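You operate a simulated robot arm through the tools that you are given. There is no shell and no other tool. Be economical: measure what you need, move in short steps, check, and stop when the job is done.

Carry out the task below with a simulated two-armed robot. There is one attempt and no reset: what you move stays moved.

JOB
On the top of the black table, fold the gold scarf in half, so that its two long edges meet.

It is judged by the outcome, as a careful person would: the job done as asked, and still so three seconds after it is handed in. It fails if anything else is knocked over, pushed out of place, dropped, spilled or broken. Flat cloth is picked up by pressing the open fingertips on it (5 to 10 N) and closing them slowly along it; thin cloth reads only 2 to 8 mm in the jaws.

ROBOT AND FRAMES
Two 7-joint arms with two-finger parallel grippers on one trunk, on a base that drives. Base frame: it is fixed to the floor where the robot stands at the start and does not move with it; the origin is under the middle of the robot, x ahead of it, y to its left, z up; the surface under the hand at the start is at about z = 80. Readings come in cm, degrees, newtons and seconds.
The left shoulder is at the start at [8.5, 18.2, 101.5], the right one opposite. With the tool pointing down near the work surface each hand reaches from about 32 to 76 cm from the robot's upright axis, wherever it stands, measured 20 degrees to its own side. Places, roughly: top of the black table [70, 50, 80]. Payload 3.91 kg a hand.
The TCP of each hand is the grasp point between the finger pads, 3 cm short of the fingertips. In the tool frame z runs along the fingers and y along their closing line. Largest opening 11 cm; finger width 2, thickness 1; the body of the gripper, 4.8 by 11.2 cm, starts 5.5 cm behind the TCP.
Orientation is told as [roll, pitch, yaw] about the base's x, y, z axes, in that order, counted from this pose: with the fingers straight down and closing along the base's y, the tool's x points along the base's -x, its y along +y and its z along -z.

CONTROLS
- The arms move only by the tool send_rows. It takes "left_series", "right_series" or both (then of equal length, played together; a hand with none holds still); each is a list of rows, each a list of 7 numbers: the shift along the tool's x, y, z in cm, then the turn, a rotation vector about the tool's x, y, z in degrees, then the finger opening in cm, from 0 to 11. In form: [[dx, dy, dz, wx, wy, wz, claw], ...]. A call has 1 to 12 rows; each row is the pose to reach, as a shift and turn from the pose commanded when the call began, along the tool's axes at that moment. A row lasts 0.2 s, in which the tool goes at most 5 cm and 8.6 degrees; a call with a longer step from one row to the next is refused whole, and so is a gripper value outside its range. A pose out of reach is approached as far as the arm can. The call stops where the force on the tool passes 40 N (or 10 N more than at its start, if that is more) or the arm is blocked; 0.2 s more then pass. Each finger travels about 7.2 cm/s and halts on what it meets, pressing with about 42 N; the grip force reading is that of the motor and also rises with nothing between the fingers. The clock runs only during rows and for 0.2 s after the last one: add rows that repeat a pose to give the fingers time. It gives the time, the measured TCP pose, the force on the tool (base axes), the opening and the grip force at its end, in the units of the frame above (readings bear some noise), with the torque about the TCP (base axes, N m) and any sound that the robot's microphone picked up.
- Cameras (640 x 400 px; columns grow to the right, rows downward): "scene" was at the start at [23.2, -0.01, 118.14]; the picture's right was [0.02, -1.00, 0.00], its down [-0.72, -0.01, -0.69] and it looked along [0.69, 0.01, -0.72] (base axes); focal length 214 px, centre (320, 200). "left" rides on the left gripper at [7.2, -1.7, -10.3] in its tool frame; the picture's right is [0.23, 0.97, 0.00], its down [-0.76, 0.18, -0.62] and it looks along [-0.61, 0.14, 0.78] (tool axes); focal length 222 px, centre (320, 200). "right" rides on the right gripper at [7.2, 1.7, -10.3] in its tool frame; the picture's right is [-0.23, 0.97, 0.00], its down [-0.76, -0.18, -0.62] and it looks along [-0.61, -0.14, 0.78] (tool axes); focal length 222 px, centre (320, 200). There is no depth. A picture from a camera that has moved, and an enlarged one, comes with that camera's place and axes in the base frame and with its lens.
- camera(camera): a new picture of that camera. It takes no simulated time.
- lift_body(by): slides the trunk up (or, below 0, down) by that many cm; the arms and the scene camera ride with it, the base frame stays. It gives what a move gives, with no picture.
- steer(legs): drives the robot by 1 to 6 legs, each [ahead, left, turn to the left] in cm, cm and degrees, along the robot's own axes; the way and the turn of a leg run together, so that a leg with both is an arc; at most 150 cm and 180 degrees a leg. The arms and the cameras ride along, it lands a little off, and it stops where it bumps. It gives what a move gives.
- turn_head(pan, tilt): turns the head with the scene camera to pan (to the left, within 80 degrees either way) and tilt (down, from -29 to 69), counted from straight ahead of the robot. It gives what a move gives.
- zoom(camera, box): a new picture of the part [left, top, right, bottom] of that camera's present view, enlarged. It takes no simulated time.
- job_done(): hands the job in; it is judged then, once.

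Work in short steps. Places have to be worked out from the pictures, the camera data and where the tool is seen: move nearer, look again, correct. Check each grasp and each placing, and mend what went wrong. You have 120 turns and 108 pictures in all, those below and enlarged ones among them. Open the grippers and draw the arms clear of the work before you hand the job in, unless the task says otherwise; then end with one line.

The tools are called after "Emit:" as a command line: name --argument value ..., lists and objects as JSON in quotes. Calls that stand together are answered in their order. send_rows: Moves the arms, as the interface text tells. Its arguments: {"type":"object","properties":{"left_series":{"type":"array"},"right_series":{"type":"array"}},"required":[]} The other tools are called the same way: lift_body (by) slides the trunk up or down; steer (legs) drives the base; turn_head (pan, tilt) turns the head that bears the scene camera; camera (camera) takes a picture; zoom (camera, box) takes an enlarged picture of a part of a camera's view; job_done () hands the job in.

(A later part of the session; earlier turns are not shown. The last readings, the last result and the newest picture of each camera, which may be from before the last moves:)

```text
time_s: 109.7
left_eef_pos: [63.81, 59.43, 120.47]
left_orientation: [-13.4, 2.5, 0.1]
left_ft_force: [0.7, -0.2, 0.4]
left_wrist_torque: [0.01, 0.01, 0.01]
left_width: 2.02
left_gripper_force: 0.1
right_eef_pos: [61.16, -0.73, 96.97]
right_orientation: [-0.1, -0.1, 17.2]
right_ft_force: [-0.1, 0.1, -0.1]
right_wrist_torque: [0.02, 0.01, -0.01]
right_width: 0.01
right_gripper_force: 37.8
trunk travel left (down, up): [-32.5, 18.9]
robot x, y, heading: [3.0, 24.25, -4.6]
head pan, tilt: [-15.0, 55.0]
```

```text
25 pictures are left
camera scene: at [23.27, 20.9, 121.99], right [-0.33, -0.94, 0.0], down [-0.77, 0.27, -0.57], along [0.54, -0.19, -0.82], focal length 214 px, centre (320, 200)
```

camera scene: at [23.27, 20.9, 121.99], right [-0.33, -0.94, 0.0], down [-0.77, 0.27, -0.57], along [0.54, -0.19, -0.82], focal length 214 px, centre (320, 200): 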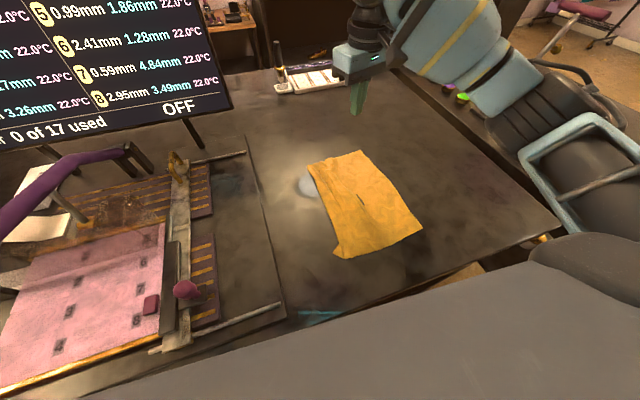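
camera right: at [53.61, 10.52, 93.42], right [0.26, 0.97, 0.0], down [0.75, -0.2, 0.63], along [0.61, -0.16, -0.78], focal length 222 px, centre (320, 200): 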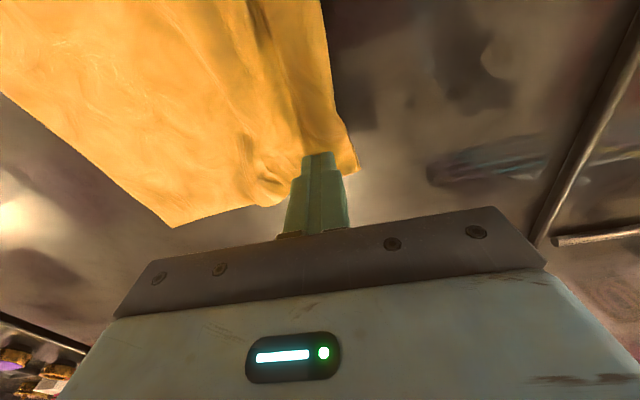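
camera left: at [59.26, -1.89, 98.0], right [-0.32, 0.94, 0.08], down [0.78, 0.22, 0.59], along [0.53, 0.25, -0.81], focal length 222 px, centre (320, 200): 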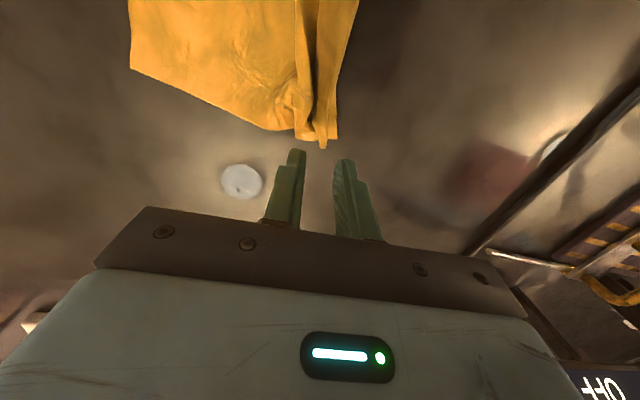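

The stance is good and the press is undisturbed. I take the right hand over the far-left corner again and go down to just above the cloth.

Emit:
send_rows --right_series '[[-0.5, 2.5, 1, 0, 0, 4.3, 0], [-1, 5, 3, 0, 0, 8.6, 0], [-1.5, 7.5, 6, 0, 0, 12.9, 0], [-2, 10, 9.5, 0, 0, 17.2, 0], [-2, 10, 13, 0, 0, 17.2, 0], [-2, 10, 13.3, 0, 0, 17.2, 0], [-2, 10, 13.3, 0, 0, 17.2, 0]]'

Emit:
camera --camera "right"

```text
time_s: 111.3
left_eef_pos: [63.68, 59.38, 120.49]
left_orientation: [-13.4, 2.6, 0.2]
left_ft_force: [0.5, -0.2, 0.6]
left_wrist_torque: [-0.06, -0.02, 0.0]
left_width: 2.02
left_gripper_force: 0.0
right_eef_pos: [60.1, 9.6, 83.75]
right_orientation: [0.0, -0.3, -0.1]
right_ft_force: [0.0, -0.5, 0.3]
right_wrist_torque: [-0.01, 0.0, -0.02]
right_width: 0.0
right_gripper_force: 37.5
trunk travel left (down, up): [-32.5, 18.9]
robot x, y, heading: [2.74, 24.69, -4.4]
head pan, tilt: [-15.0, 55.0]
```

```text
24 pictures are left
camera right: at [52.89, 11.14, 94.05], right [0.23, 0.97, 0.0], down [0.76, -0.18, 0.63], along [0.61, -0.14, -0.78], focal length 222 px, centre (320, 200)
```

right: 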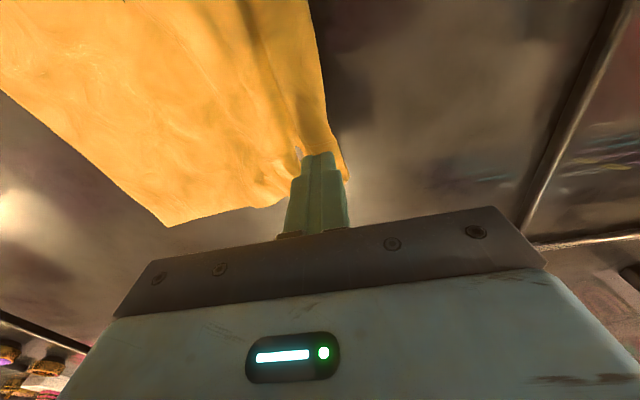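

In position and within reach. I press lightly and drag 5 cm to +y.

Emit:
send_rows --right_series '[[0, 0, 0.5, 0, 0, 0, 0], [0, 0.5, 0.62, 0, 0, 0, 0], [0, 1.5, 0.65, 0, 0, 0, 0], [0, 2.5, 0.65, 0, 0, 0, 0], [0, 3.5, 0.65, 0, 0, 0, 0], [0, 4.5, 0.65, 0, 0, 0, 0], [0, 5.5, 0.65, 0, 0, 0, 0], [1, 5.5, -2.5, 0, 0, 0, 0], [4, 5, -6, 0, 0, 0, 0], [6, 4, -9, 0, 0, 0, 0], [6, 4, -9, 0, 0, 0, 0]]'

Emit:
camera --camera "right"

```text
time_s: 113.7
left_eef_pos: [63.77, 59.32, 120.55]
left_orientation: [-13.3, 2.6, 0.2]
left_ft_force: [-0.3, 0.3, -0.4]
left_wrist_torque: [0.01, 0.0, -0.01]
left_width: 1.99
left_gripper_force: 0.0
right_eef_pos: [53.98, 13.47, 92.77]
right_orientation: [-0.1, -0.1, -0.1]
right_ft_force: [-0.2, 0.8, -0.9]
right_wrist_torque: [-0.05, -0.02, 0.02]
right_width: 0.0
right_gripper_force: 37.9
trunk travel left (down, up): [-32.5, 18.9]
robot x, y, heading: [2.42, 24.71, -4.4]
head pan, tilt: [-15.0, 55.0]
```

```text
23 pictures are left
camera right: at [46.88, 15.13, 103.13], right [0.23, 0.97, 0.0], down [0.76, -0.18, 0.62], along [0.61, -0.14, -0.78], focal length 222 px, centre (320, 200)
```

right: 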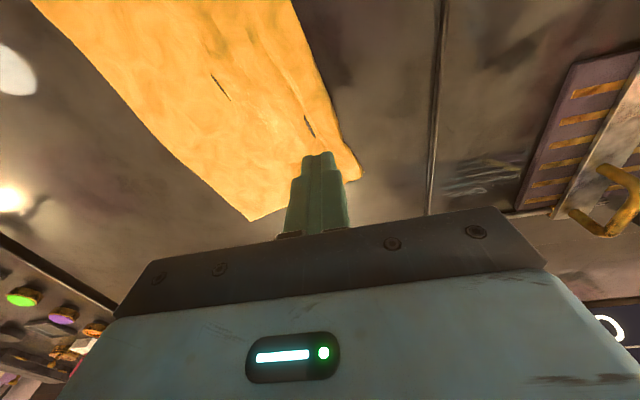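

The cloth slides as a whole, but pleats will come out once lifted, so I go on to fold corner by corner. First I view the near-left corner from the right hand.

Emit:
send_rows --right_series '[[4, 0, 0, 0, 0, 0, 1], [8, 0, 0, 0, 0, 0, 2], [12, 0, 0, 0, 0, 0, 2], [15, -1, 1, 0, 0, 0, 2], [15, -1, 1, 0, 0, 0, 2]]'

Emit:
camera --camera "right"

```text
time_s: 114.9
left_eef_pos: [63.8, 59.42, 120.54]
left_orientation: [-13.4, 2.5, 0.2]
left_ft_force: [0.2, 0.2, -0.2]
left_wrist_torque: [0.03, 0.01, -0.01]
left_width: 2.01
left_gripper_force: 0.1
right_eef_pos: [38.98, 12.51, 91.63]
right_orientation: [-0.1, 0.0, 0.0]
right_ft_force: [0.2, 0.1, -0.6]
right_wrist_torque: [-0.03, 0.02, -0.02]
right_width: 1.98
right_gripper_force: 0.1
trunk travel left (down, up): [-32.5, 18.9]
robot x, y, heading: [2.21, 24.7, -4.5]
head pan, tilt: [-15.0, 55.0]
```

```text
22 pictures are left
camera right: at [31.88, 14.13, 101.87], right [0.23, 0.97, 0.0], down [0.76, -0.18, 0.63], along [0.61, -0.14, -0.78], focal length 222 px, centre (320, 200)
```

right: 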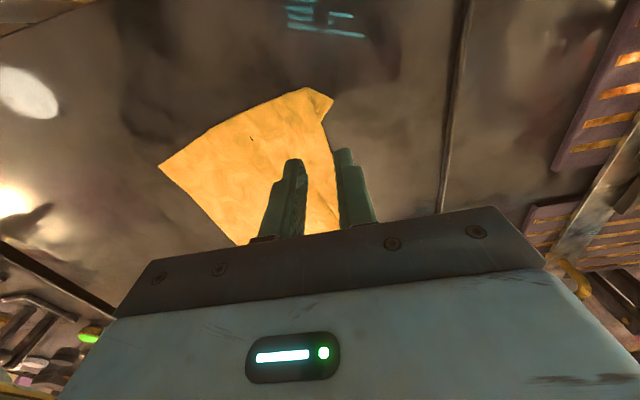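

The cloth now sits rotated about 12°; NL is near (37, 13.5), NR at (39.9, −6), FL (61.9, 16.7), FR (66.4, 0.3). I align the right hand with the edge (yaw 12°), descend at (38.8, 11.8) and pinch.

Emit:
send_rows --right_series '[[0.1, -0.4, 3, 0, 0, -6, 2], [0.2, -0.7, 6, 0, 0, -12, 2], [0.2, -0.7, 8, 0, 0, -12, 2], [0.2, -0.7, 8.5, 0, 0, -12, 2], [0.2, -0.7, 8.65, 0, 0, -12, 2], [0.2, -0.7, 8.65, 0, 0, -12, 2]]'

Emit:
zoom --camera "right" --box '[220, 60, 460, 240]'

```text
time_s: 116.3
left_eef_pos: [63.58, 59.54, 120.59]
left_orientation: [-13.4, 2.5, 0.2]
left_ft_force: [-0.2, -0.1, 0.3]
left_wrist_torque: [-0.01, 0.03, -0.03]
left_width: 1.97
left_gripper_force: 0.0
right_eef_pos: [38.96, 11.73, 83.08]
right_orientation: [-0.1, -0.3, 12.0]
right_ft_force: [-0.9, 0.1, 9.2]
right_wrist_torque: [-0.07, -0.07, 0.0]
right_width: 1.98
right_gripper_force: 0.1
trunk travel left (down, up): [-32.5, 18.9]
robot x, y, heading: [2.8, 24.39, -4.5]
head pan, tilt: [-15.0, 55.0]
```

```text
2.22 times, centred on (340, 150) of right
camera zoom: at [31.56, 11.9, 93.43], right [0.02, 1.0, 0.0], down [0.78, -0.02, 0.63], along [0.63, -0.01, -0.78], focal length 494 px, centre (276, 311)
```

zoom: 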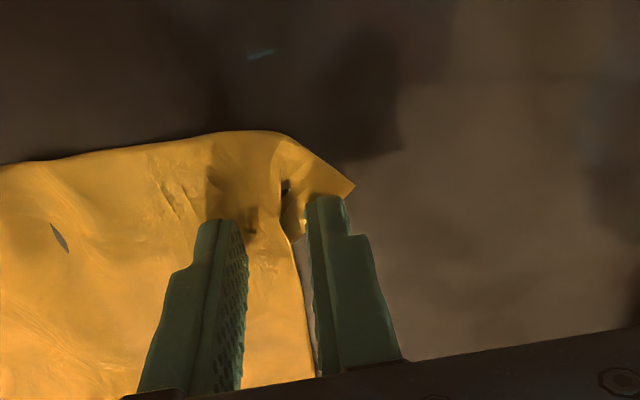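

Pressing with 9 N, but the outer finger is just off the cloth at the notch. I hop 1.2 cm toward the corner and slightly inward, press and close slowly, then lift a little.

Emit:
send_rows --right_series '[[0, 0, -0.8, 0, 0, 0, 2], [1.2, -0.5, -0.8, 0, 0, 0, 2], [1.2, -0.5, 0, 0, 0, 0, 2], [1.2, -0.5, 0, 0, 0, 0, 1.6], [1.2, -0.5, 0, 0, 0, 0, 1.2], [1.2, -0.5, 0, 0, 0, 0, 0.8], [1.2, -0.5, 0, 0, 0, 0, 0.4], [1.2, -0.5, 0, 0, 0, 0, 0], [1.2, -0.5, 0, 0, 0, 0, 0], [1.2, -0.5, -1.5, 0, 0, 0, 0], [1.2, -0.5, -3, 0, 0, 0, 0]]'

Emit:
camera --camera "right"

```text
time_s: 118.7
left_eef_pos: [63.59, 59.26, 120.52]
left_orientation: [-13.5, 2.5, 0.2]
left_ft_force: [1.0, -0.8, 0.0]
left_wrist_torque: [-0.01, 0.01, 0.05]
left_width: 2.03
left_gripper_force: 0.0
right_eef_pos: [37.63, 11.03, 85.83]
right_orientation: [-0.3, -0.1, 11.9]
right_ft_force: [-0.1, 0.3, -0.4]
right_wrist_torque: [0.01, -0.01, 0.02]
right_width: 0.16
right_gripper_force: 41.8
trunk travel left (down, up): [-32.5, 18.9]
robot x, y, heading: [2.31, 24.58, -4.4]
head pan, tilt: [-15.0, 55.0]
```

```text
20 pictures are left
camera right: at [30.39, 11.19, 96.23], right [0.02, 1.0, 0.0], down [0.78, -0.01, 0.62], along [0.62, -0.02, -0.78], focal length 222 px, centre (320, 200)
```

right: 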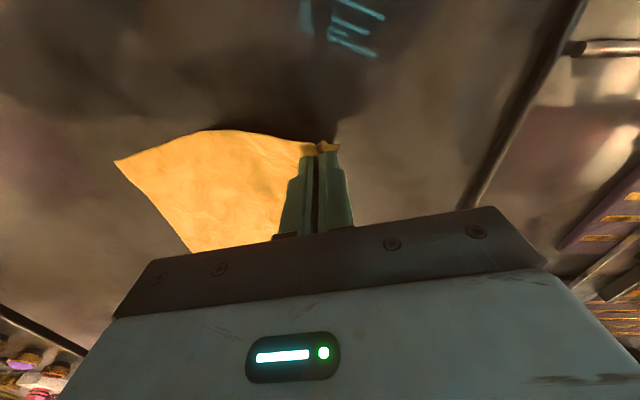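

Near corner is held with a small tail; NR is at (38.8, −6.0). I carry it in an arc to lie on NR, leaning the hand to −y while laying it down.

Emit:
send_rows --right_series '[[0, -1, -1.97, 0, 0, 0, 0], [0.2, -3.26, -3.66, -5, 0, 0, 0], [0.3, -6.02, -4.62, -10, 0, 0, 0], [0.5, -8.78, -4.87, -15, 0, 0, 0], [0.6, -11.62, -4.25, -22, 0, 0, 0], [0.8, -13.95, -2.79, -29, 0, 0, 0], [0.9, -15.76, -0.9, -36, 0, 0, 0], [1, -16.93, 1.03, -40, 0, 0, 0], [1.1, -17.2, 2.0, -40, 0, 0, 0], [1.1, -17.2, 2.0, -40, 0, 0, 0]]'

Emit:
camera --camera "right"

Emit:
camera --camera "scene"

```text
time_s: 120.9
left_eef_pos: [63.67, 59.42, 120.68]
left_orientation: [-13.3, 2.4, 0.2]
left_ft_force: [0.2, 0.7, -0.3]
left_wrist_torque: [0.0, -0.01, -0.03]
left_width: 2.01
left_gripper_force: 0.1
right_eef_pos: [40.32, -5.94, 84.08]
right_orientation: [39.9, -0.2, 11.9]
right_ft_force: [0.2, -0.3, -0.5]
right_wrist_torque: [0.0, -0.02, -0.03]
right_width: 0.15
right_gripper_force: 41.5
trunk travel left (down, up): [-32.5, 18.9]
robot x, y, heading: [2.53, 24.77, -4.3]
head pan, tilt: [-15.0, 55.0]
```

```text
19 pictures are left
camera right: at [34.48, -12.8, 92.98], right [0.07, 0.78, 0.63], down [0.86, -0.37, 0.37], along [0.51, 0.51, -0.69], focal length 222 px, centre (320, 200)
```

right: 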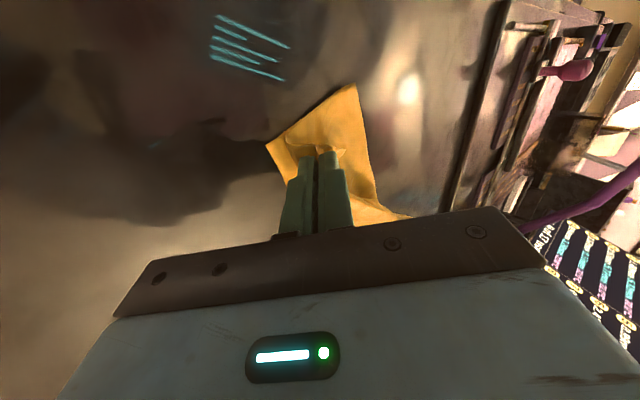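

```text
18 pictures are left
camera scene: at [23.27, 20.9, 121.99], right [-0.33, -0.94, 0.0], down [-0.77, 0.27, -0.57], along [0.54, -0.19, -0.82], focal length 214 px, centre (320, 200)
```

scene: 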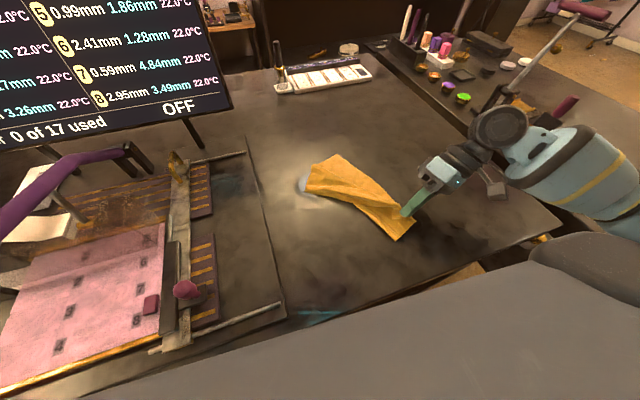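

The corner is nearly over NR (pinch 3 cm inside it). I move 1.6 cm further to −y, down onto the cloth, open slowly and back out along the fingers.

Emit:
send_rows --right_series '[[0, -1, 0, 0, 0, 0, 0], [0, -2.0, -0.1, 0, 0, 0, 0], [0, -2.0, -0.1, 0, 0, 0, 0], [0, -2.0, -0.1, 0, 0, 0, 0.4], [0, -2.0, -0.1, 0, 0, 0, 0.8], [0, -2.0, -0.1, 0, 0, 0, 1.2], [0, -2.0, -1.5, 0, 0, 0, 1.2], [0, -2.0, -4, 0, 0, 0, 1.2], [0, -2.0, -8, 0, 0, 0, 1.2], [0, -2.0, -8, 0, 0, 0, 1.2]]'

Emit:
zoom --camera "scene" --box '[280, 130, 440, 260]'

```text
time_s: 122.3
left_eef_pos: [63.65, 59.4, 120.59]
left_orientation: [-13.3, 2.5, 0.2]
left_ft_force: [0.7, 0.7, 0.1]
left_wrist_torque: [0.02, -0.01, 0.03]
left_width: 2.01
left_gripper_force: 0.0
right_eef_pos: [40.8, -7.44, 83.18]
right_orientation: [40.3, -0.8, 12.0]
right_ft_force: [-2.5, 2.3, 18.3]
right_wrist_torque: [0.27, 0.26, 0.0]
right_width: 0.5
right_gripper_force: 0.1
trunk travel left (down, up): [-32.5, 18.9]
robot x, y, heading: [2.11, 24.1, -4.6]
head pan, tilt: [-15.0, 55.0]
stopped in row 6 (right hand): the force on the tool passed its limit at 40 N (the readings are from after the stop); the commanded pose is now the measured one
```

```text
3.08 times, centred on (360, 195) of scene
camera zoom: at [23.2, 20.95, 121.99], right [-0.33, -0.94, 0.0], down [-0.77, 0.27, -0.57], along [0.54, -0.19, -0.82], focal length 660 px, centre (197, 215)
```

zoom: 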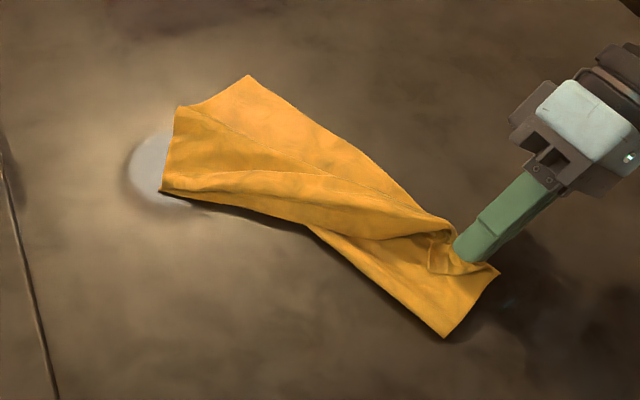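

The corner is nearly on NR; the opening lower finger pressed the table. I back out along the fingers while opening.

Emit:
send_rows --right_series '[[0, 0.2, -0.4, 0, 0, 0, 0.7], [0, 0.4, -1, 0, 0, 0, 1.2], [0, 0.4, -3, 0, 0, 0, 1.2], [0, 0.4, -7, 0, 0, 0, 1.2], [0, 0.4, -10, 0, 0, 0, 1.2], [0, 0.4, -10, 0, 0, 0, 1.2]]'

Emit:
zoom --camera "scene" --box '[280, 130, 440, 260]'

```text
time_s: 123.7
left_eef_pos: [63.7, 59.42, 120.54]
left_orientation: [-13.4, 2.6, 0.2]
left_ft_force: [-1.1, 0.3, 0.7]
left_wrist_torque: [0.05, -0.04, -0.01]
left_width: 1.99
left_gripper_force: 0.0
right_eef_pos: [42.04, -13.62, 90.8]
right_orientation: [40.1, -0.5, 12.0]
right_ft_force: [-0.1, 0.0, -0.7]
right_wrist_torque: [-0.02, -0.04, -0.01]
right_width: 1.2
right_gripper_force: 0.0
trunk travel left (down, up): [-32.5, 18.9]
robot x, y, heading: [2.6, 24.41, -4.3]
head pan, tilt: [-15.0, 55.0]
```

```text
3.08 times, centred on (360, 195) of scene
camera zoom: at [23.27, 20.91, 121.99], right [-0.33, -0.94, 0.0], down [-0.77, 0.27, -0.57], along [0.54, -0.19, -0.82], focal length 660 px, centre (197, 215)
```

zoom: 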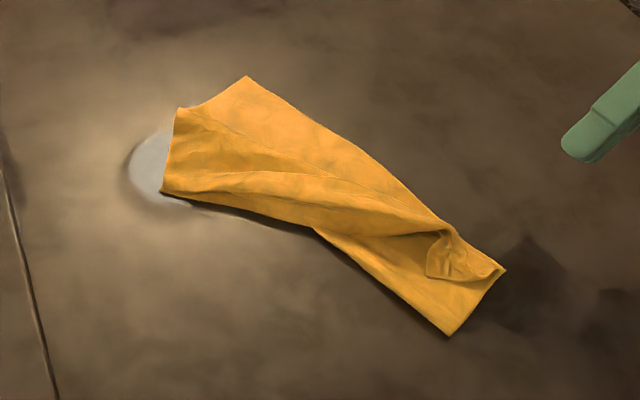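

The near half is folded. FL now sits at about (54, 13) with FR at (63.8, 1.9). I bring the right hand upright over FL.

Emit:
send_rows --right_series '[[-2.5, 1.9, 2.5, 5.7, 0, 0, 2], [-5, 3.9, 5, 11.4, 0, 0, 2], [-7.5, 5.8, 7.6, 17.1, 0, 0, 2], [-10, 7.7, 10.1, 22.8, 0, 0, 2], [-12.5, 9.7, 12.6, 28.5, 0, 0, 2], [-15, 11.6, 15.1, 34.2, 0, 0, 2], [-17.5, 13.6, 17.7, 40, 0, 0, 2], [-17.5, 13.6, 17.7, 40, 0, 0, 2]]'

Emit:
camera --camera "right"

```text
time_s: 125.5
left_eef_pos: [63.75, 59.33, 120.63]
left_orientation: [-13.5, 2.5, 0.2]
left_ft_force: [0.0, 0.3, 0.5]
left_wrist_torque: [-0.01, 0.01, 0.02]
left_width: 2.02
left_gripper_force: 0.1
right_eef_pos: [54.48, 11.12, 86.24]
right_orientation: [0.1, -0.4, 11.9]
right_ft_force: [-0.2, -0.1, 1.2]
right_wrist_torque: [0.02, 0.02, 0.0]
right_width: 1.97
right_gripper_force: 0.0
trunk travel left (down, up): [-32.5, 18.9]
robot x, y, heading: [2.68, 24.48, -4.1]
head pan, tilt: [-15.0, 55.0]
```

```text
15 pictures are left
camera right: at [47.08, 11.23, 96.57], right [0.02, 1.0, 0.0], down [0.78, -0.02, 0.63], along [0.63, -0.01, -0.78], focal length 222 px, centre (320, 200)
```

right: 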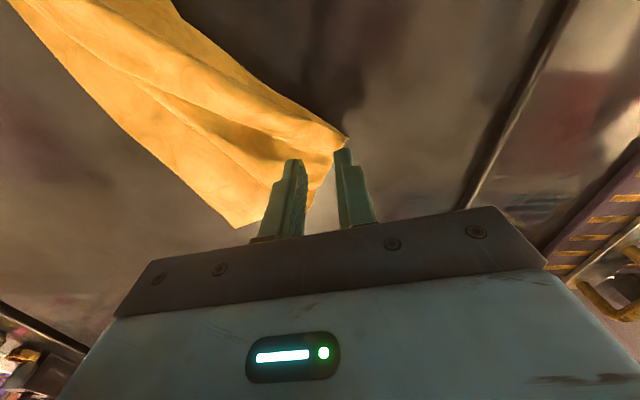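

FL's tip is at (54.4, 13.3), between the jaws' reach. I shift slightly, press, close slowly and lift.

Emit:
send_rows --right_series '[[-0.6, 0.6, 1, 0, 0, 0, 2], [-0.6, 0.6, 2.6, 0, 0, 0, 2], [-0.6, 0.6, 3.1, 0, 0, 0, 2], [-0.6, 0.6, 3.15, 0, 0, 0, 1.6], [-0.6, 0.6, 3.15, 0, 0, 0, 1.2], [-0.6, 0.6, 3.15, 0, 0, 0, 0.8], [-0.6, 0.6, 3.15, 0, 0, 0, 0.4], [-0.6, 0.6, 3.15, 0, 0, 0, 0], [-0.6, 0.6, 3.15, 0, 0, 0, 0], [-0.6, 0.6, 1.5, 0, 0, 0, 0], [-0.6, 0.6, 0, 0, 0, 0, 0]]'

Emit:
camera --camera "right"

```text
time_s: 127.9
left_eef_pos: [63.63, 59.37, 120.47]
left_orientation: [-13.5, 2.5, 0.3]
left_ft_force: [0.2, 0.2, 0.2]
left_wrist_torque: [-0.04, 0.01, -0.03]
left_width: 1.98
left_gripper_force: 0.1
right_eef_pos: [54.97, 11.97, 86.36]
right_orientation: [0.0, -0.5, 11.9]
right_ft_force: [0.2, 0.2, 0.7]
right_wrist_torque: [0.05, 0.0, 0.02]
right_width: 0.01
right_gripper_force: 37.8
trunk travel left (down, up): [-32.5, 18.9]
robot x, y, heading: [2.87, 24.54, -4.2]
head pan, tilt: [-15.0, 55.0]
```

```text
14 pictures are left
camera right: at [47.69, 12.1, 96.64], right [0.02, 1.0, 0.0], down [0.78, -0.02, 0.63], along [0.63, -0.01, -0.78], focal length 222 px, centre (320, 200)
```

right: 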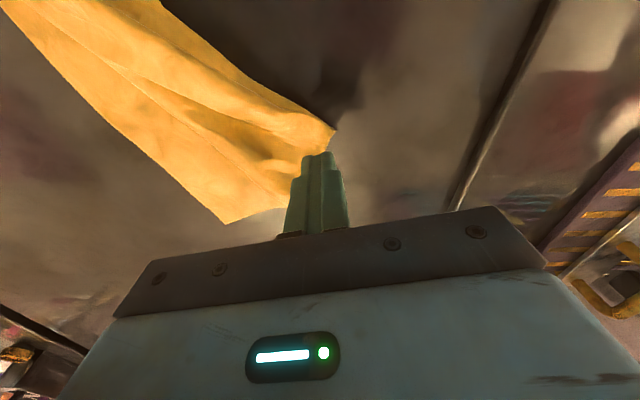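

Missed: the outer finger was off the tip. I retry 0.9 cm further in with slightly more pressure.

Emit:
send_rows --right_series '[[0.4, -0.9, 0, 0, 0, 0, 2], [0.4, -0.9, 2.6, 0, 0, 0, 2], [0.4, -0.9, 3.25, 0, 0, 0, 2], [0.4, -0.9, 3.3, 0, 0, 0, 2], [0.4, -0.9, 3.3, 0, 0, 0, 1.6], [0.4, -0.9, 3.3, 0, 0, 0, 1.2], [0.4, -0.9, 3.3, 0, 0, 0, 0.8], [0.4, -0.9, 3.3, 0, 0, 0, 0.4], [0.4, -0.9, 3.3, 0, 0, 0, 0], [0.4, -0.9, 3.3, 0, 0, 0, 0], [0.4, -0.9, 1.5, 0, 0, 0, 0], [0.4, -0.9, 0, 0, 0, 0, 0]]'

```text
time_s: 130.5
left_eef_pos: [63.67, 59.38, 120.44]
left_orientation: [-13.4, 2.5, 0.2]
left_ft_force: [-0.4, 0.2, 0.2]
left_wrist_torque: [-0.01, -0.02, -0.01]
left_width: 2.01
left_gripper_force: 0.1
right_eef_pos: [54.73, 11.22, 86.25]
right_orientation: [0.1, -0.4, 11.9]
right_ft_force: [0.1, -0.6, 0.1]
right_wrist_torque: [0.0, 0.01, -0.01]
right_width: 0.0
right_gripper_force: 37.8
trunk travel left (down, up): [-32.5, 18.9]
robot x, y, heading: [2.56, 24.55, -4.4]
head pan, tilt: [-15.0, 55.0]
```

Missed again; I look closely at that corner.

Emit:
zoom --camera "right" --box '[180, 60, 380, 240]'

```text
2.22 times, centred on (280, 150) of right
camera zoom: at [47.41, 11.29, 96.57], right [0.02, 1.0, 0.0], down [0.78, -0.02, 0.63], along [0.63, -0.01, -0.78], focal length 494 px, centre (409, 311)
```

zoom: 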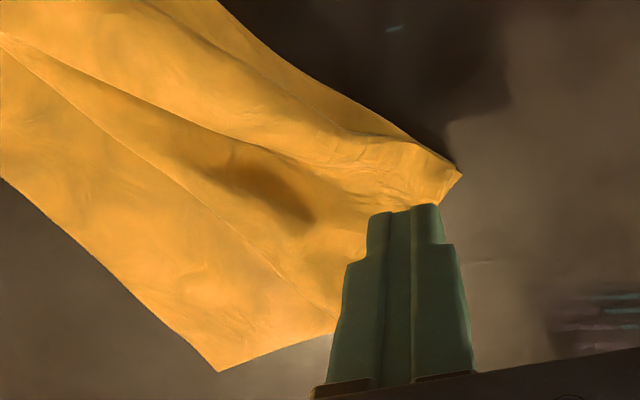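

The corner ply should be under the fingers, so pressure was likely too low. I press further inside with a wider opening and read the force.

Emit:
send_rows --right_series '[[-0.4, -0.8, 0, 0, 0, 0, 2.6], [-0.4, -0.8, 2.6, 0, 0, 0, 2.6], [-0.4, -0.8, 3.25, 0, 0, 0, 2.6], [-0.4, -0.8, 3.4, 0, 0, 0, 2.6], [-0.4, -0.8, 3.4, 0, 0, 0, 2.6]]'

```text
time_s: 131.7
left_eef_pos: [63.63, 59.37, 120.69]
left_orientation: [-13.3, 2.4, 0.2]
left_ft_force: [0.6, 0.2, 0.2]
left_wrist_torque: [0.02, -0.01, 0.01]
left_width: 2.0
left_gripper_force: 0.2
right_eef_pos: [55.44, 10.42, 83.17]
right_orientation: [0.2, -0.8, 12.0]
right_ft_force: [2.4, -1.8, 18.7]
right_wrist_torque: [0.21, 0.15, -0.05]
right_width: 2.49
right_gripper_force: 0.1
trunk travel left (down, up): [-32.5, 18.9]
robot x, y, heading: [2.72, 24.47, -4.4]
head pan, tilt: [-15.0, 55.0]
```

18.7 N is firm. I ease slightly and close slowly, then lift.

Emit:
send_rows --right_series '[[0, 0, -0.05, 0, 0, 0, 2.2], [0, 0, -0.05, 0, 0, 0, 1.8], [0, 0, -0.05, 0, 0, 0, 1.4], [0, 0, -0.05, 0, 0, 0, 1.0], [0, 0, -0.05, 0, 0, 0, 0.6], [0, 0, -0.05, 0, 0, 0, 0.3], [0, 0, -0.05, 0, 0, 0, 0], [0, 0, -0.05, 0, 0, 0, 0], [0, 0, -1.5, 0, 0, 0, 0], [0, 0, -3, 0, 0, 0, 0]]'

Emit:
camera --camera "right"

```text
time_s: 133.9
left_eef_pos: [63.61, 59.36, 120.51]
left_orientation: [-13.5, 2.5, 0.3]
left_ft_force: [0.1, 0.0, -0.4]
left_wrist_torque: [0.02, 0.04, 0.0]
left_width: 2.02
left_gripper_force: 0.0
right_eef_pos: [55.37, 10.52, 85.93]
right_orientation: [0.1, -0.4, 11.9]
right_ft_force: [-0.5, 0.6, 0.1]
right_wrist_torque: [-0.01, 0.01, 0.03]
right_width: 0.01
right_gripper_force: 37.5
trunk travel left (down, up): [-32.5, 18.9]
robot x, y, heading: [2.57, 24.48, -4.3]
head pan, tilt: [-15.0, 55.0]
```

```text
12 pictures are left
camera right: at [48.03, 10.55, 96.24], right [0.02, 1.0, 0.0], down [0.78, -0.02, 0.63], along [0.63, -0.01, -0.78], focal length 222 px, centre (320, 200)
```

right: 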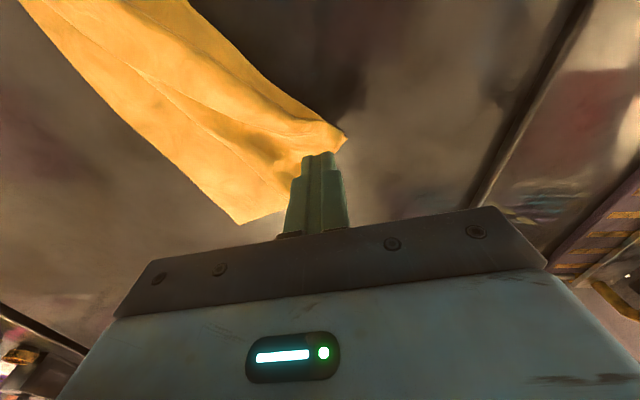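

Still slipping. I retry with about 9 N, as in the successful grasps, a wider 3 cm opening and slower closing.

Emit:
send_rows --right_series '[[0, 0, 1, 0, 0, 0, 3], [0, 0, 2.5, 0, 0, 0, 3], [0, 0, 2.85, 0, 0, 0, 3], [0, 0, 2.85, 0, 0, 0, 2.6], [0, 0, 2.85, 0, 0, 0, 2.2], [0, 0, 2.85, 0, 0, 0, 1.8], [0, 0, 2.85, 0, 0, 0, 1.4], [0, 0, 2.85, 0, 0, 0, 1.0], [0, 0, 2.85, 0, 0, 0, 0.6], [0, 0, 2.85, 0, 0, 0, 0.3], [0, 0, 2.85, 0, 0, 0, 0], [0, 0, 2.85, 0, 0, 0, 0]]'

```text
time_s: 136.5
left_eef_pos: [63.74, 59.43, 120.67]
left_orientation: [-13.5, 2.5, 0.3]
left_ft_force: [1.0, -0.9, 0.5]
left_wrist_torque: [0.01, -0.01, 0.03]
left_width: 2.01
left_gripper_force: 0.1
right_eef_pos: [55.45, 10.43, 83.26]
right_orientation: [0.0, -0.6, 11.9]
right_ft_force: [0.2, 0.3, 13.0]
right_wrist_torque: [0.03, 0.02, 0.0]
right_width: 0.07
right_gripper_force: 40.7
trunk travel left (down, up): [-32.5, 18.9]
robot x, y, heading: [2.39, 24.37, -4.4]
head pan, tilt: [-15.0, 55.0]
```

Width 0.7 mm, perhaps a thin catch. I lift 3 cm and check.

Emit:
send_rows --right_series '[[0, 0, -1, 0, 0, 0, 0], [0, 0, -2, 0, 0, 0, 0], [0, 0, -3, 0, 0, 0, 0], [0, 0, -3, 0, 0, 0, 0]]'

Emit:
camera --camera "right"

```text
time_s: 137.5
left_eef_pos: [63.64, 59.4, 120.74]
left_orientation: [-13.4, 2.5, 0.2]
left_ft_force: [0.6, -0.8, -0.7]
left_wrist_torque: [-0.01, 0.03, -0.01]
left_width: 2.02
left_gripper_force: 0.1
right_eef_pos: [55.41, 10.39, 86.05]
right_orientation: [0.0, -0.5, 11.9]
right_ft_force: [-0.2, 1.1, 0.0]
right_wrist_torque: [-0.03, 0.04, 0.02]
right_width: 0.07
right_gripper_force: 41.2
trunk travel left (down, up): [-32.5, 18.9]
robot x, y, heading: [2.15, 24.08, -4.3]
head pan, tilt: [-15.0, 55.0]
```

```text
11 pictures are left
camera right: at [48.1, 10.49, 96.34], right [0.02, 1.0, 0.0], down [0.78, -0.02, 0.63], along [0.63, -0.01, -0.78], focal length 222 px, centre (320, 200)
```

right: 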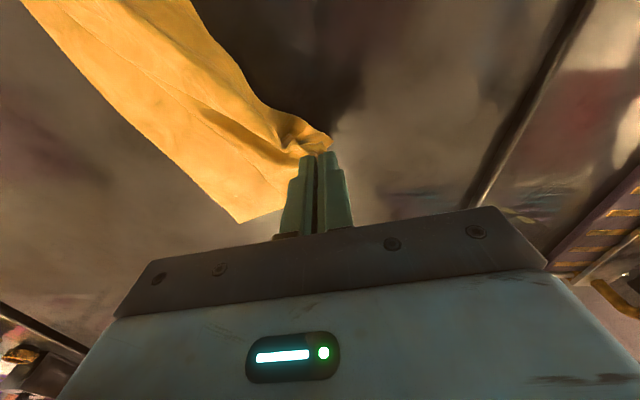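

The far corner is caught. Target is FR (64, 2.3), so I carry it in an arc to about (61.5, 2.5), leaning the hand as before.

Emit:
send_rows --right_series '[[-1, 0, -2.45, 0, 0, 0, 0], [-2.2, -0.8, -4.95, 0, 0, 0, 0], [-3.2, -2.61, -5.93, -6, 0, 0, 0], [-3.8, -4.62, -5.88, -12, 0, 0, 0], [-4.2, -6.58, -4.79, -19, 0, 0, 0], [-4.4, -8.52, -2.65, -26, 0, 0, 0], [-4.4, -10.13, -0.47, -33, 0, 0, 0], [-4.4, -11.05, 1.69, -38, 0, 0, 0], [-4.4, -11.05, 1.69, -38, 0, 0, 0]]'

Emit:
zoom --camera "scene" --box '[280, 130, 440, 260]'

```text
time_s: 139.5
left_eef_pos: [63.65, 59.45, 120.56]
left_orientation: [-13.3, 2.5, 0.2]
left_ft_force: [0.2, -0.4, 0.6]
left_wrist_torque: [0.01, -0.03, 0.03]
left_width: 2.01
left_gripper_force: 0.0
right_eef_pos: [61.9, 0.43, 84.48]
right_orientation: [38.2, -0.5, 11.9]
right_ft_force: [0.0, 0.3, 0.2]
right_wrist_torque: [-0.03, 0.0, -0.01]
right_width: 0.08
right_gripper_force: 40.7
trunk travel left (down, up): [-32.5, 18.9]
robot x, y, heading: [3.08, 24.34, -4.3]
head pan, tilt: [-15.0, 55.0]
```

```text
3.08 times, centred on (360, 195) of scene
camera zoom: at [23.26, 20.92, 122.0], right [-0.33, -0.94, 0.0], down [-0.77, 0.27, -0.57], along [0.54, -0.19, -0.82], focal length 660 px, centre (197, 215)
```

zoom: 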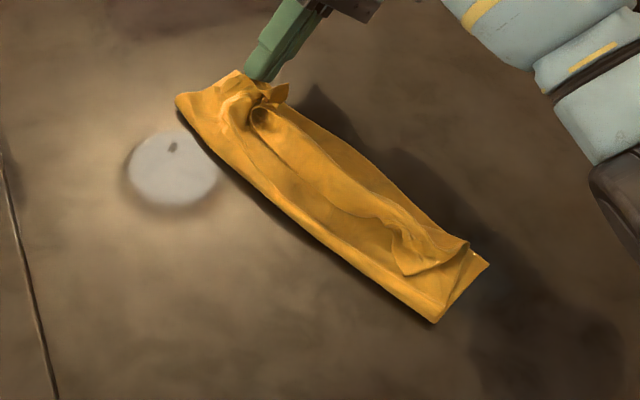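

Excellent: the strip is folded with a straight fold line. I lower the far corner, then open while backing out along the fingers.

Emit:
send_rows --right_series '[[0, -0.6, 0.4, 0, 0, 0, 0], [0, -1.2, 0.7, 0, 0, 0, 0], [0, -1.2, 0.7, 0, 0, 0, 0.2], [0, -1.1, 0.4, 0, 0, 0, 0.6], [0, -1, 0, 0, 0, 0, 1.2], [0, -0.9, -1, 0, 0, 0, 1.4], [0, -0.9, -4, 0, 0, 0, 1.4], [0, -0.9, -8, 0, 0, 0, 1.4], [0, -0.9, -10, 0, 0, 0, 1.4]]'

Emit:
zoom --camera "scene" --box '[300, 130, 420, 240]'

```text
time_s: 141.5
left_eef_pos: [63.77, 59.36, 120.58]
left_orientation: [-13.5, 2.5, 0.1]
left_ft_force: [0.5, -0.5, 0.1]
left_wrist_torque: [-0.03, -0.01, -0.02]
left_width: 2.02
left_gripper_force: 0.1
right_eef_pos: [63.25, -6.37, 91.75]
right_orientation: [38.1, -0.5, 11.9]
right_ft_force: [-0.7, 0.4, 1.2]
right_wrist_torque: [0.06, -0.02, -0.01]
right_width: 1.42
right_gripper_force: 0.0
trunk travel left (down, up): [-32.5, 18.9]
robot x, y, heading: [2.79, 23.96, -4.3]
head pan, tilt: [-15.0, 55.0]
```

```text
3.64 times, centred on (360, 185) of scene
camera zoom: at [23.26, 20.9, 121.99], right [-0.33, -0.94, 0.0], down [-0.77, 0.27, -0.57], along [0.54, -0.19, -0.82], focal length 780 px, centre (174, 254)
```

zoom: 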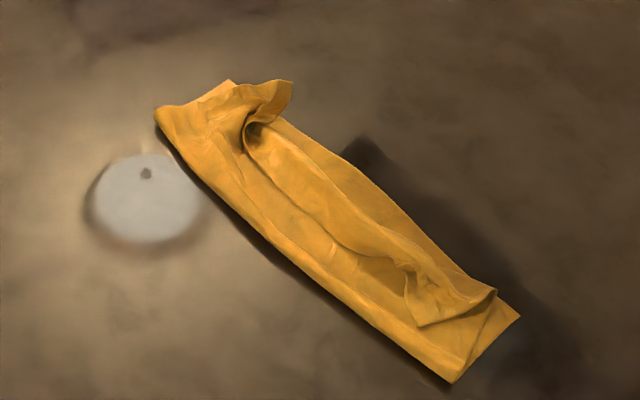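

The fold is in place; part of the top layer's edge is still turned back along the right. Since dragging with closed fingertips opens such turns, I move upright over the near flap's corner (40.7, −0.7).

Emit:
send_rows --right_series '[[3.4, 0.7, 1.7, 6.3, 0, 0, 0.5], [6.8, 1.4, 3.4, 12.6, 0, 0, 0], [10.2, 2, 5.2, 19, 0, 0, 0], [13.6, 2.7, 6.9, 25.3, 0, 0, 0], [17, 3.4, 8.7, 31.6, 0, 0, 0], [20.4, 4, 10.4, 38, 0, 0, 0], [20.4, 4, 10.4, 38, 0, 0, 0]]'

Emit:
camera --camera "right"

```text
time_s: 143.1
left_eef_pos: [63.73, 59.41, 120.46]
left_orientation: [-13.4, 2.5, 0.2]
left_ft_force: [0.7, -0.6, 1.0]
left_wrist_torque: [0.03, 0.02, 0.01]
left_width: 1.99
left_gripper_force: 0.0
right_eef_pos: [41.34, -0.98, 86.01]
right_orientation: [0.1, -0.4, 11.9]
right_ft_force: [-0.1, -0.1, 0.5]
right_wrist_torque: [0.01, 0.04, 0.02]
right_width: 0.0
right_gripper_force: 37.4
trunk travel left (down, up): [-32.5, 18.9]
robot x, y, heading: [2.53, 24.75, -4.4]
head pan, tilt: [-15.0, 55.0]
```

```text
8 pictures are left
camera right: at [34.01, -0.92, 96.19], right [0.02, 1.0, 0.0], down [0.78, -0.02, 0.63], along [0.63, -0.01, -0.78], focal length 222 px, centre (320, 200)
```

right: 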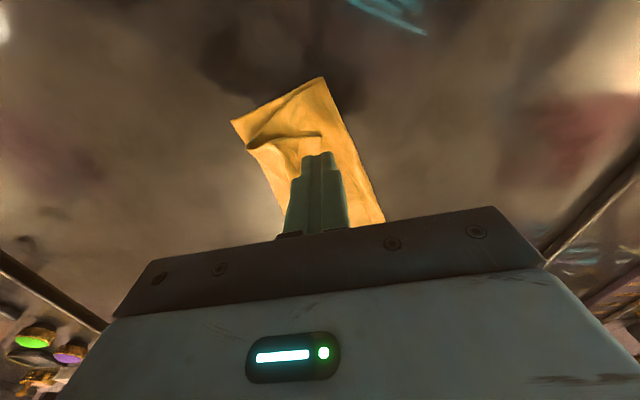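

The flap runs from its corner at (40.8, −1.0) to its fold near y ≈ −6.5. I press lightly on the corner and drag it toward −y to unroll it.

Emit:
send_rows --right_series '[[0, -0.5, 1.5, 0, 0, 0, 0], [0, -0.5, 2.5, 0, 0, 0, 0], [0, -0.5, 2.8, 0, 0, 0, 0], [0, -1.5, 2.85, 0, 0, 0, 0], [0, -2.5, 2.85, 0, 0, 0, 0], [0, -3.5, 2.85, 0, 0, 0, 0], [0, -4.5, 2.85, 0, 0, 0, 0], [0, -5.5, 2.85, 0, 0, 0, 0], [0, -6.5, 2.85, 0, 0, 0, 0], [0, -8, 2.85, 0, 0, 0, 0], [0, -9, 0, 0, 0, 0, 0], [1, -9, -4, 0, 0, 0, 0]]'

Emit:
zoom --camera "scene" --box '[300, 130, 420, 240]'

```text
time_s: 145.7
left_eef_pos: [63.71, 59.31, 120.59]
left_orientation: [-13.4, 2.5, 0.3]
left_ft_force: [0.3, 0.2, -0.7]
left_wrist_torque: [0.02, -0.03, -0.06]
left_width: 2.0
left_gripper_force: 0.1
right_eef_pos: [42.3, -10.09, 89.88]
right_orientation: [0.1, -0.4, 11.8]
right_ft_force: [-0.6, 0.3, 0.4]
right_wrist_torque: [0.0, 0.01, 0.01]
right_width: 0.0
right_gripper_force: 37.5
trunk travel left (down, up): [-32.5, 18.9]
robot x, y, heading: [2.64, 24.72, -4.3]
head pan, tilt: [-15.0, 55.0]
```

```text
3.64 times, centred on (360, 185) of scene
camera zoom: at [23.22, 20.93, 122.0], right [-0.33, -0.94, 0.0], down [-0.77, 0.27, -0.57], along [0.54, -0.19, -0.82], focal length 780 px, centre (174, 254)
```

zoom: 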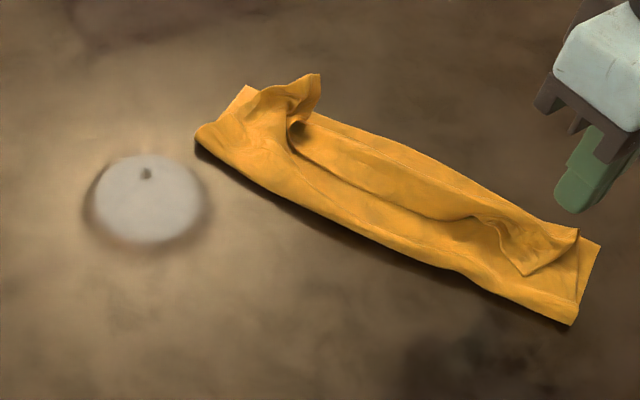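

The whole cloth slid instead. The flap's free corner is now at (41.8, −8.9) with NR at (42.2, −15.4), so I'll pinch only that flap as succeeded before.

Emit:
send_rows --right_series '[[-0.7, 0.4, 2, 0, 0, -6, 2], [-1.4, 0.7, 4.5, 0, 0, -12, 2], [-1.4, 0.7, 6.3, 0, 0, -12, 2], [-1.4, 0.7, 6.8, 0, 0, -12, 2], [-1.4, 0.7, 6.8, 0, 0, -12, 2], [-1.4, 0.7, 6.8, 0, 0, -12, 1.6], [-1.4, 0.7, 6.8, 0, 0, -12, 1.2], [-1.4, 0.7, 6.8, 0, 0, -12, 0.8], [-1.4, 0.7, 6.8, 0, 0, -12, 0.4], [-1.4, 0.7, 6.8, 0, 0, -12, 0], [-1.4, 0.7, 6.8, 0, 0, -12, 0], [-1.4, 0.7, 5, 0, 0, -12, 0]]'

```text
time_s: 148.3
left_eef_pos: [63.72, 59.43, 120.5]
left_orientation: [-13.4, 2.6, 0.2]
left_ft_force: [0.3, 0.0, 0.2]
left_wrist_torque: [-0.02, 0.0, 0.0]
left_width: 1.99
left_gripper_force: 0.0
right_eef_pos: [43.56, -9.02, 84.69]
right_orientation: [0.2, -0.3, 24.0]
right_ft_force: [-0.7, -0.5, -0.5]
right_wrist_torque: [0.01, -0.01, -0.02]
right_width: 0.17
right_gripper_force: 41.7
trunk travel left (down, up): [-32.5, 18.9]
robot x, y, heading: [2.53, 24.43, -4.2]
head pan, tilt: [-15.0, 55.0]
```

Caught 1.7 mm. I lift it and carry it over to NR, leaning as before.

Emit:
send_rows --right_series '[[0, 0, -2.3, 0, 0, 0, 0], [0.5, -0.76, -4.29, -5, 0, 0, 0], [1.2, -2.12, -5.23, -12, 0, 0, 0], [2, -3.48, -4.64, -19, 0, 0, 0], [2.6, -4.62, -3.0, -26, 0, 0, 0], [2.9, -5.53, -1.32, -33, 0, 0, 0], [2.9, -6.05, 0.34, -38, 0, 0, 0], [2.9, -6.05, 0.34, -38, 0, 0, 0]]'

Emit:
zoom --camera "scene" --box '[300, 130, 440, 250]'

```text
time_s: 150.1
left_eef_pos: [63.7, 59.3, 120.4]
left_orientation: [-13.4, 2.5, 0.2]
left_ft_force: [0.0, 0.3, -0.3]
left_wrist_torque: [0.02, 0.0, 0.01]
left_width: 1.98
left_gripper_force: 0.0
right_eef_pos: [43.54, -15.87, 84.44]
right_orientation: [38.2, -0.5, 23.9]
right_ft_force: [0.7, 0.1, -0.3]
right_wrist_torque: [-0.08, 0.0, -0.02]
right_width: 0.16
right_gripper_force: 41.4
trunk travel left (down, up): [-32.5, 18.9]
robot x, y, heading: [2.96, 24.27, -4.2]
head pan, tilt: [-15.0, 55.0]
```

```text
3.33 times, centred on (370, 190) of scene
camera zoom: at [23.26, 20.92, 122.0], right [-0.33, -0.94, 0.0], down [-0.77, 0.27, -0.57], along [0.54, -0.19, -0.82], focal length 715 px, centre (153, 233)
```

zoom: 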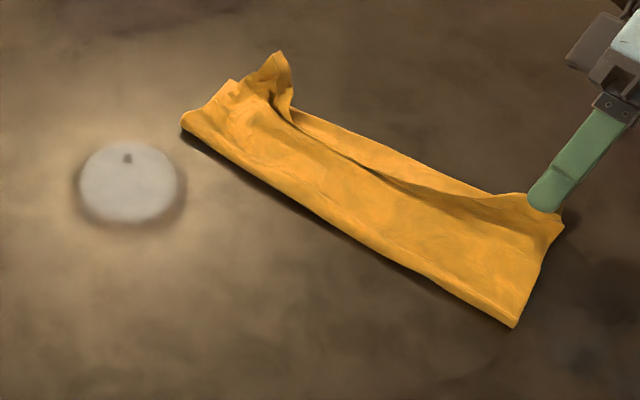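

Very neat now: the near edges meet and the top layer is smooth. I lower slightly, open and back out.

Emit:
send_rows --right_series '[[0, -0.5, 0.4, 0, 0, 0, 0], [0, -0.9, 0.65, 0, 0, 0, 0], [0, -0.9, 0.6, 0, 0, 0, 0.2], [0, -0.8, 0.3, 0, 0, 0, 0.6], [0, -0.7, -0.2, 0, 0, 0, 1.2], [0, -0.6, -1.2, 0, 0, 0, 1.4], [0, -0.6, -4, 0, 0, 0, 1.4], [0, -0.6, -8, 0, 0, 0, 1.4], [0, -0.6, -11, 0, 0, 0, 1.4]]'

Emit:
zoom --camera "scene" --box '[320, 130, 430, 235]'

```text
time_s: 152.1
left_eef_pos: [63.68, 59.44, 120.5]
left_orientation: [-13.4, 2.6, 0.2]
left_ft_force: [-0.2, -0.4, -0.9]
left_wrist_torque: [0.01, -0.01, 0.01]
left_width: 1.98
left_gripper_force: 0.0
right_eef_pos: [46.38, -22.26, 92.77]
right_orientation: [38.0, -0.5, 24.0]
right_ft_force: [0.9, -0.3, -1.0]
right_wrist_torque: [0.01, 0.0, 0.01]
right_width: 1.42
right_gripper_force: 0.1
trunk travel left (down, up): [-32.5, 18.9]
robot x, y, heading: [2.62, 24.59, -4.3]
head pan, tilt: [-15.0, 55.0]
```

```text
3.81 times, centred on (375, 182) of scene
camera zoom: at [23.27, 20.92, 121.99], right [-0.33, -0.94, 0.0], down [-0.77, 0.27, -0.57], along [0.54, -0.19, -0.82], focal length 817 px, centre (110, 267)
```

zoom: 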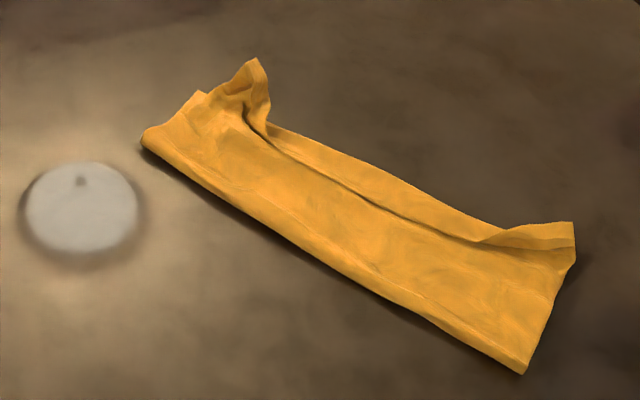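

Now only the far corner (64.8, −5.1) overhangs FR (63.4, −0.1) by about 4 cm. I take the hand upright over that single-ply overhang and pinch it.

Emit:
send_rows --right_series '[[-3.4, 0.5, 1.6, 5.4, 0, 0, 1.6], [-6.7, 0.9, 3.3, 10.8, 0, 0, 2], [-10, 1.4, 5, 16.3, 0, 0, 2], [-13.4, 1.8, 6.7, 21.7, 0, 0, 2], [-16.7, 2.3, 8.4, 27.1, 0, 0, 2], [-20, 2.7, 10, 32.6, 0, 0, 2], [-23.4, 3.15, 11.7, 38, 0, 0, 2], [-23.4, 3.15, 11.7, 38, 0, 0, 2]]'

Emit:
camera --camera "right"

```text
time_s: 153.9
left_eef_pos: [63.61, 59.32, 120.54]
left_orientation: [-13.4, 2.6, 0.3]
left_ft_force: [-0.6, -0.6, 0.7]
left_wrist_torque: [-0.01, 0.01, 0.03]
left_width: 1.97
left_gripper_force: 0.1
right_eef_pos: [63.78, -4.02, 85.83]
right_orientation: [0.0, -0.6, 23.9]
right_ft_force: [-0.4, 0.2, -0.1]
right_wrist_torque: [0.04, 0.0, -0.01]
right_width: 2.01
right_gripper_force: 0.0
trunk travel left (down, up): [-32.5, 18.9]
robot x, y, heading: [2.65, 24.6, -4.5]
head pan, tilt: [-15.0, 55.0]
```

```text
4 pictures are left
camera right: at [56.56, -5.51, 96.09], right [-0.19, 0.98, 0.0], down [0.76, 0.14, 0.63], along [0.62, 0.12, -0.78], focal length 222 px, centre (320, 200)
```

right: 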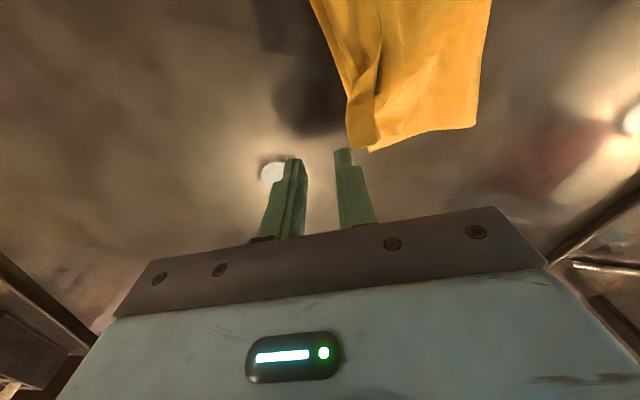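

From here the far corner is a raised curl overhanging FR by only about 1.8 cm. I close the fingers, come from above and press it flat, nudging it inward about 1.3 cm.

Emit:
send_rows --right_series '[[0, 0, -3, 0, 0, 0, 0.5], [0, 1.5, -3.5, 0, 0, 0, 0], [-0.1, 2.8, -3, 0, 0, 0, 0], [-0.1, 2.8, 0, 0, 0, 0, 0], [-0.1, 2.8, 2, 0, 0, 0, 0], [-0.1, 2.8, 2.75, 0, 0, 0, 0], [-0.1, 3.3, 2.8, 0, 0, 0, 0], [-0.1, 4.1, 2.8, 0, 0, 0, 0], [-0.1, 4.1, 2.8, 0, 0, 0, 0], [-0.1, 4.1, 0, 0, 0, 0, 0], [-0.1, 4.1, -4, 0, 0, 0, 0]]'

```text
time_s: 156.3
left_eef_pos: [63.57, 59.39, 120.64]
left_orientation: [-13.4, 2.5, 0.1]
left_ft_force: [0.2, -0.9, 0.9]
left_wrist_torque: [0.03, -0.03, -0.03]
left_width: 1.99
left_gripper_force: 0.0
right_eef_pos: [62.27, -0.41, 89.75]
right_orientation: [0.1, -0.4, 23.9]
right_ft_force: [-0.3, 0.8, 0.3]
right_wrist_torque: [-0.03, -0.03, -0.01]
right_width: 0.0
right_gripper_force: 37.3
trunk travel left (down, up): [-32.5, 18.9]
robot x, y, heading: [2.77, 24.84, -4.1]
head pan, tilt: [-15.0, 55.0]
```

Now I do the same for the raised lip at the near corner (about (43, −15)), coming down from the inside and smoothing it outward.

Emit:
send_rows --right_series '[[4.6, -0.5, -1, 0, 0, 0, 0], [9.2, -1.2, -1, 0, 0, 0, 0], [13.8, -2, -1, 0, 0, 0, 0], [18.4, -2.8, 0, 0, 0, 0, 0], [22.6, -3.5, 2, 0, 0, 0, 0], [22.6, -3.8, 4.5, 0, 0, 0, 0], [22.6, -4.5, 6.2, 0, 0, 0, 0], [22.6, -5.2, 6.6, 0, 0, 0, 0], [22.6, -5.9, 6.6, 0, 0, 0, 0], [22.6, -6.2, 6.6, 0, 0, 0, 0], [22.6, -6.2, 3, 0, 0, 0, 0], [22.6, -6.2, -1, 0, 0, 0, 0]]'

Emit:
send_rows --right_series '[[1, -4, -1, 0, 0, 0, 0], [2, -8, -2, 0, 0, 0, 0], [2, -12, -2, 0, 0, 0, 0], [2, -12, -2, 0, 0, 0, 0]]'

Emit:
zoom --camera "scene" --box '[320, 130, 430, 235]'

```text
time_s: 158.9
left_eef_pos: [63.61, 59.45, 120.41]
left_orientation: [-13.4, 2.5, 0.2]
left_ft_force: [0.6, -0.5, 0.7]
left_wrist_torque: [0.01, -0.02, 0.0]
left_width: 1.97
left_gripper_force: 0.1
right_eef_pos: [43.97, -15.03, 90.63]
right_orientation: [0.1, -0.3, 24.0]
right_ft_force: [-0.7, 0.2, 0.3]
right_wrist_torque: [0.0, -0.01, 0.04]
right_width: 0.0
right_gripper_force: 37.8
trunk travel left (down, up): [-32.5, 18.9]
robot x, y, heading: [2.69, 24.39, -4.4]
head pan, tilt: [-15.0, 55.0]
```

```text
time_s: 159.9
left_eef_pos: [63.72, 59.52, 120.44]
left_orientation: [-13.4, 2.5, 0.3]
left_ft_force: [0.4, -0.6, -0.1]
left_wrist_torque: [-0.03, -0.03, 0.01]
left_width: 2.0
left_gripper_force: 0.1
right_eef_pos: [47.09, -27.02, 92.53]
right_orientation: [0.0, -0.5, 23.9]
right_ft_force: [0.6, -0.4, -0.5]
right_wrist_torque: [0.0, 0.01, 0.0]
right_width: 0.0
right_gripper_force: 37.2
trunk travel left (down, up): [-32.5, 18.9]
robot x, y, heading: [2.57, 24.81, -4.3]
head pan, tilt: [-15.0, 55.0]
```

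```text
3.81 times, centred on (375, 182) of scene
camera zoom: at [23.25, 20.93, 122.0], right [-0.33, -0.94, 0.0], down [-0.77, 0.27, -0.57], along [0.54, -0.19, -0.82], focal length 817 px, centre (110, 267)
```

zoom: 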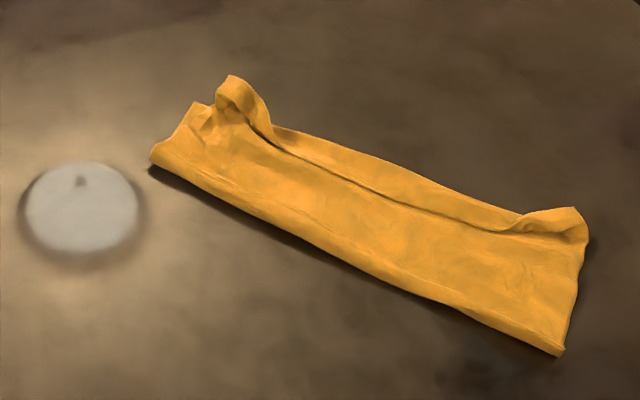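

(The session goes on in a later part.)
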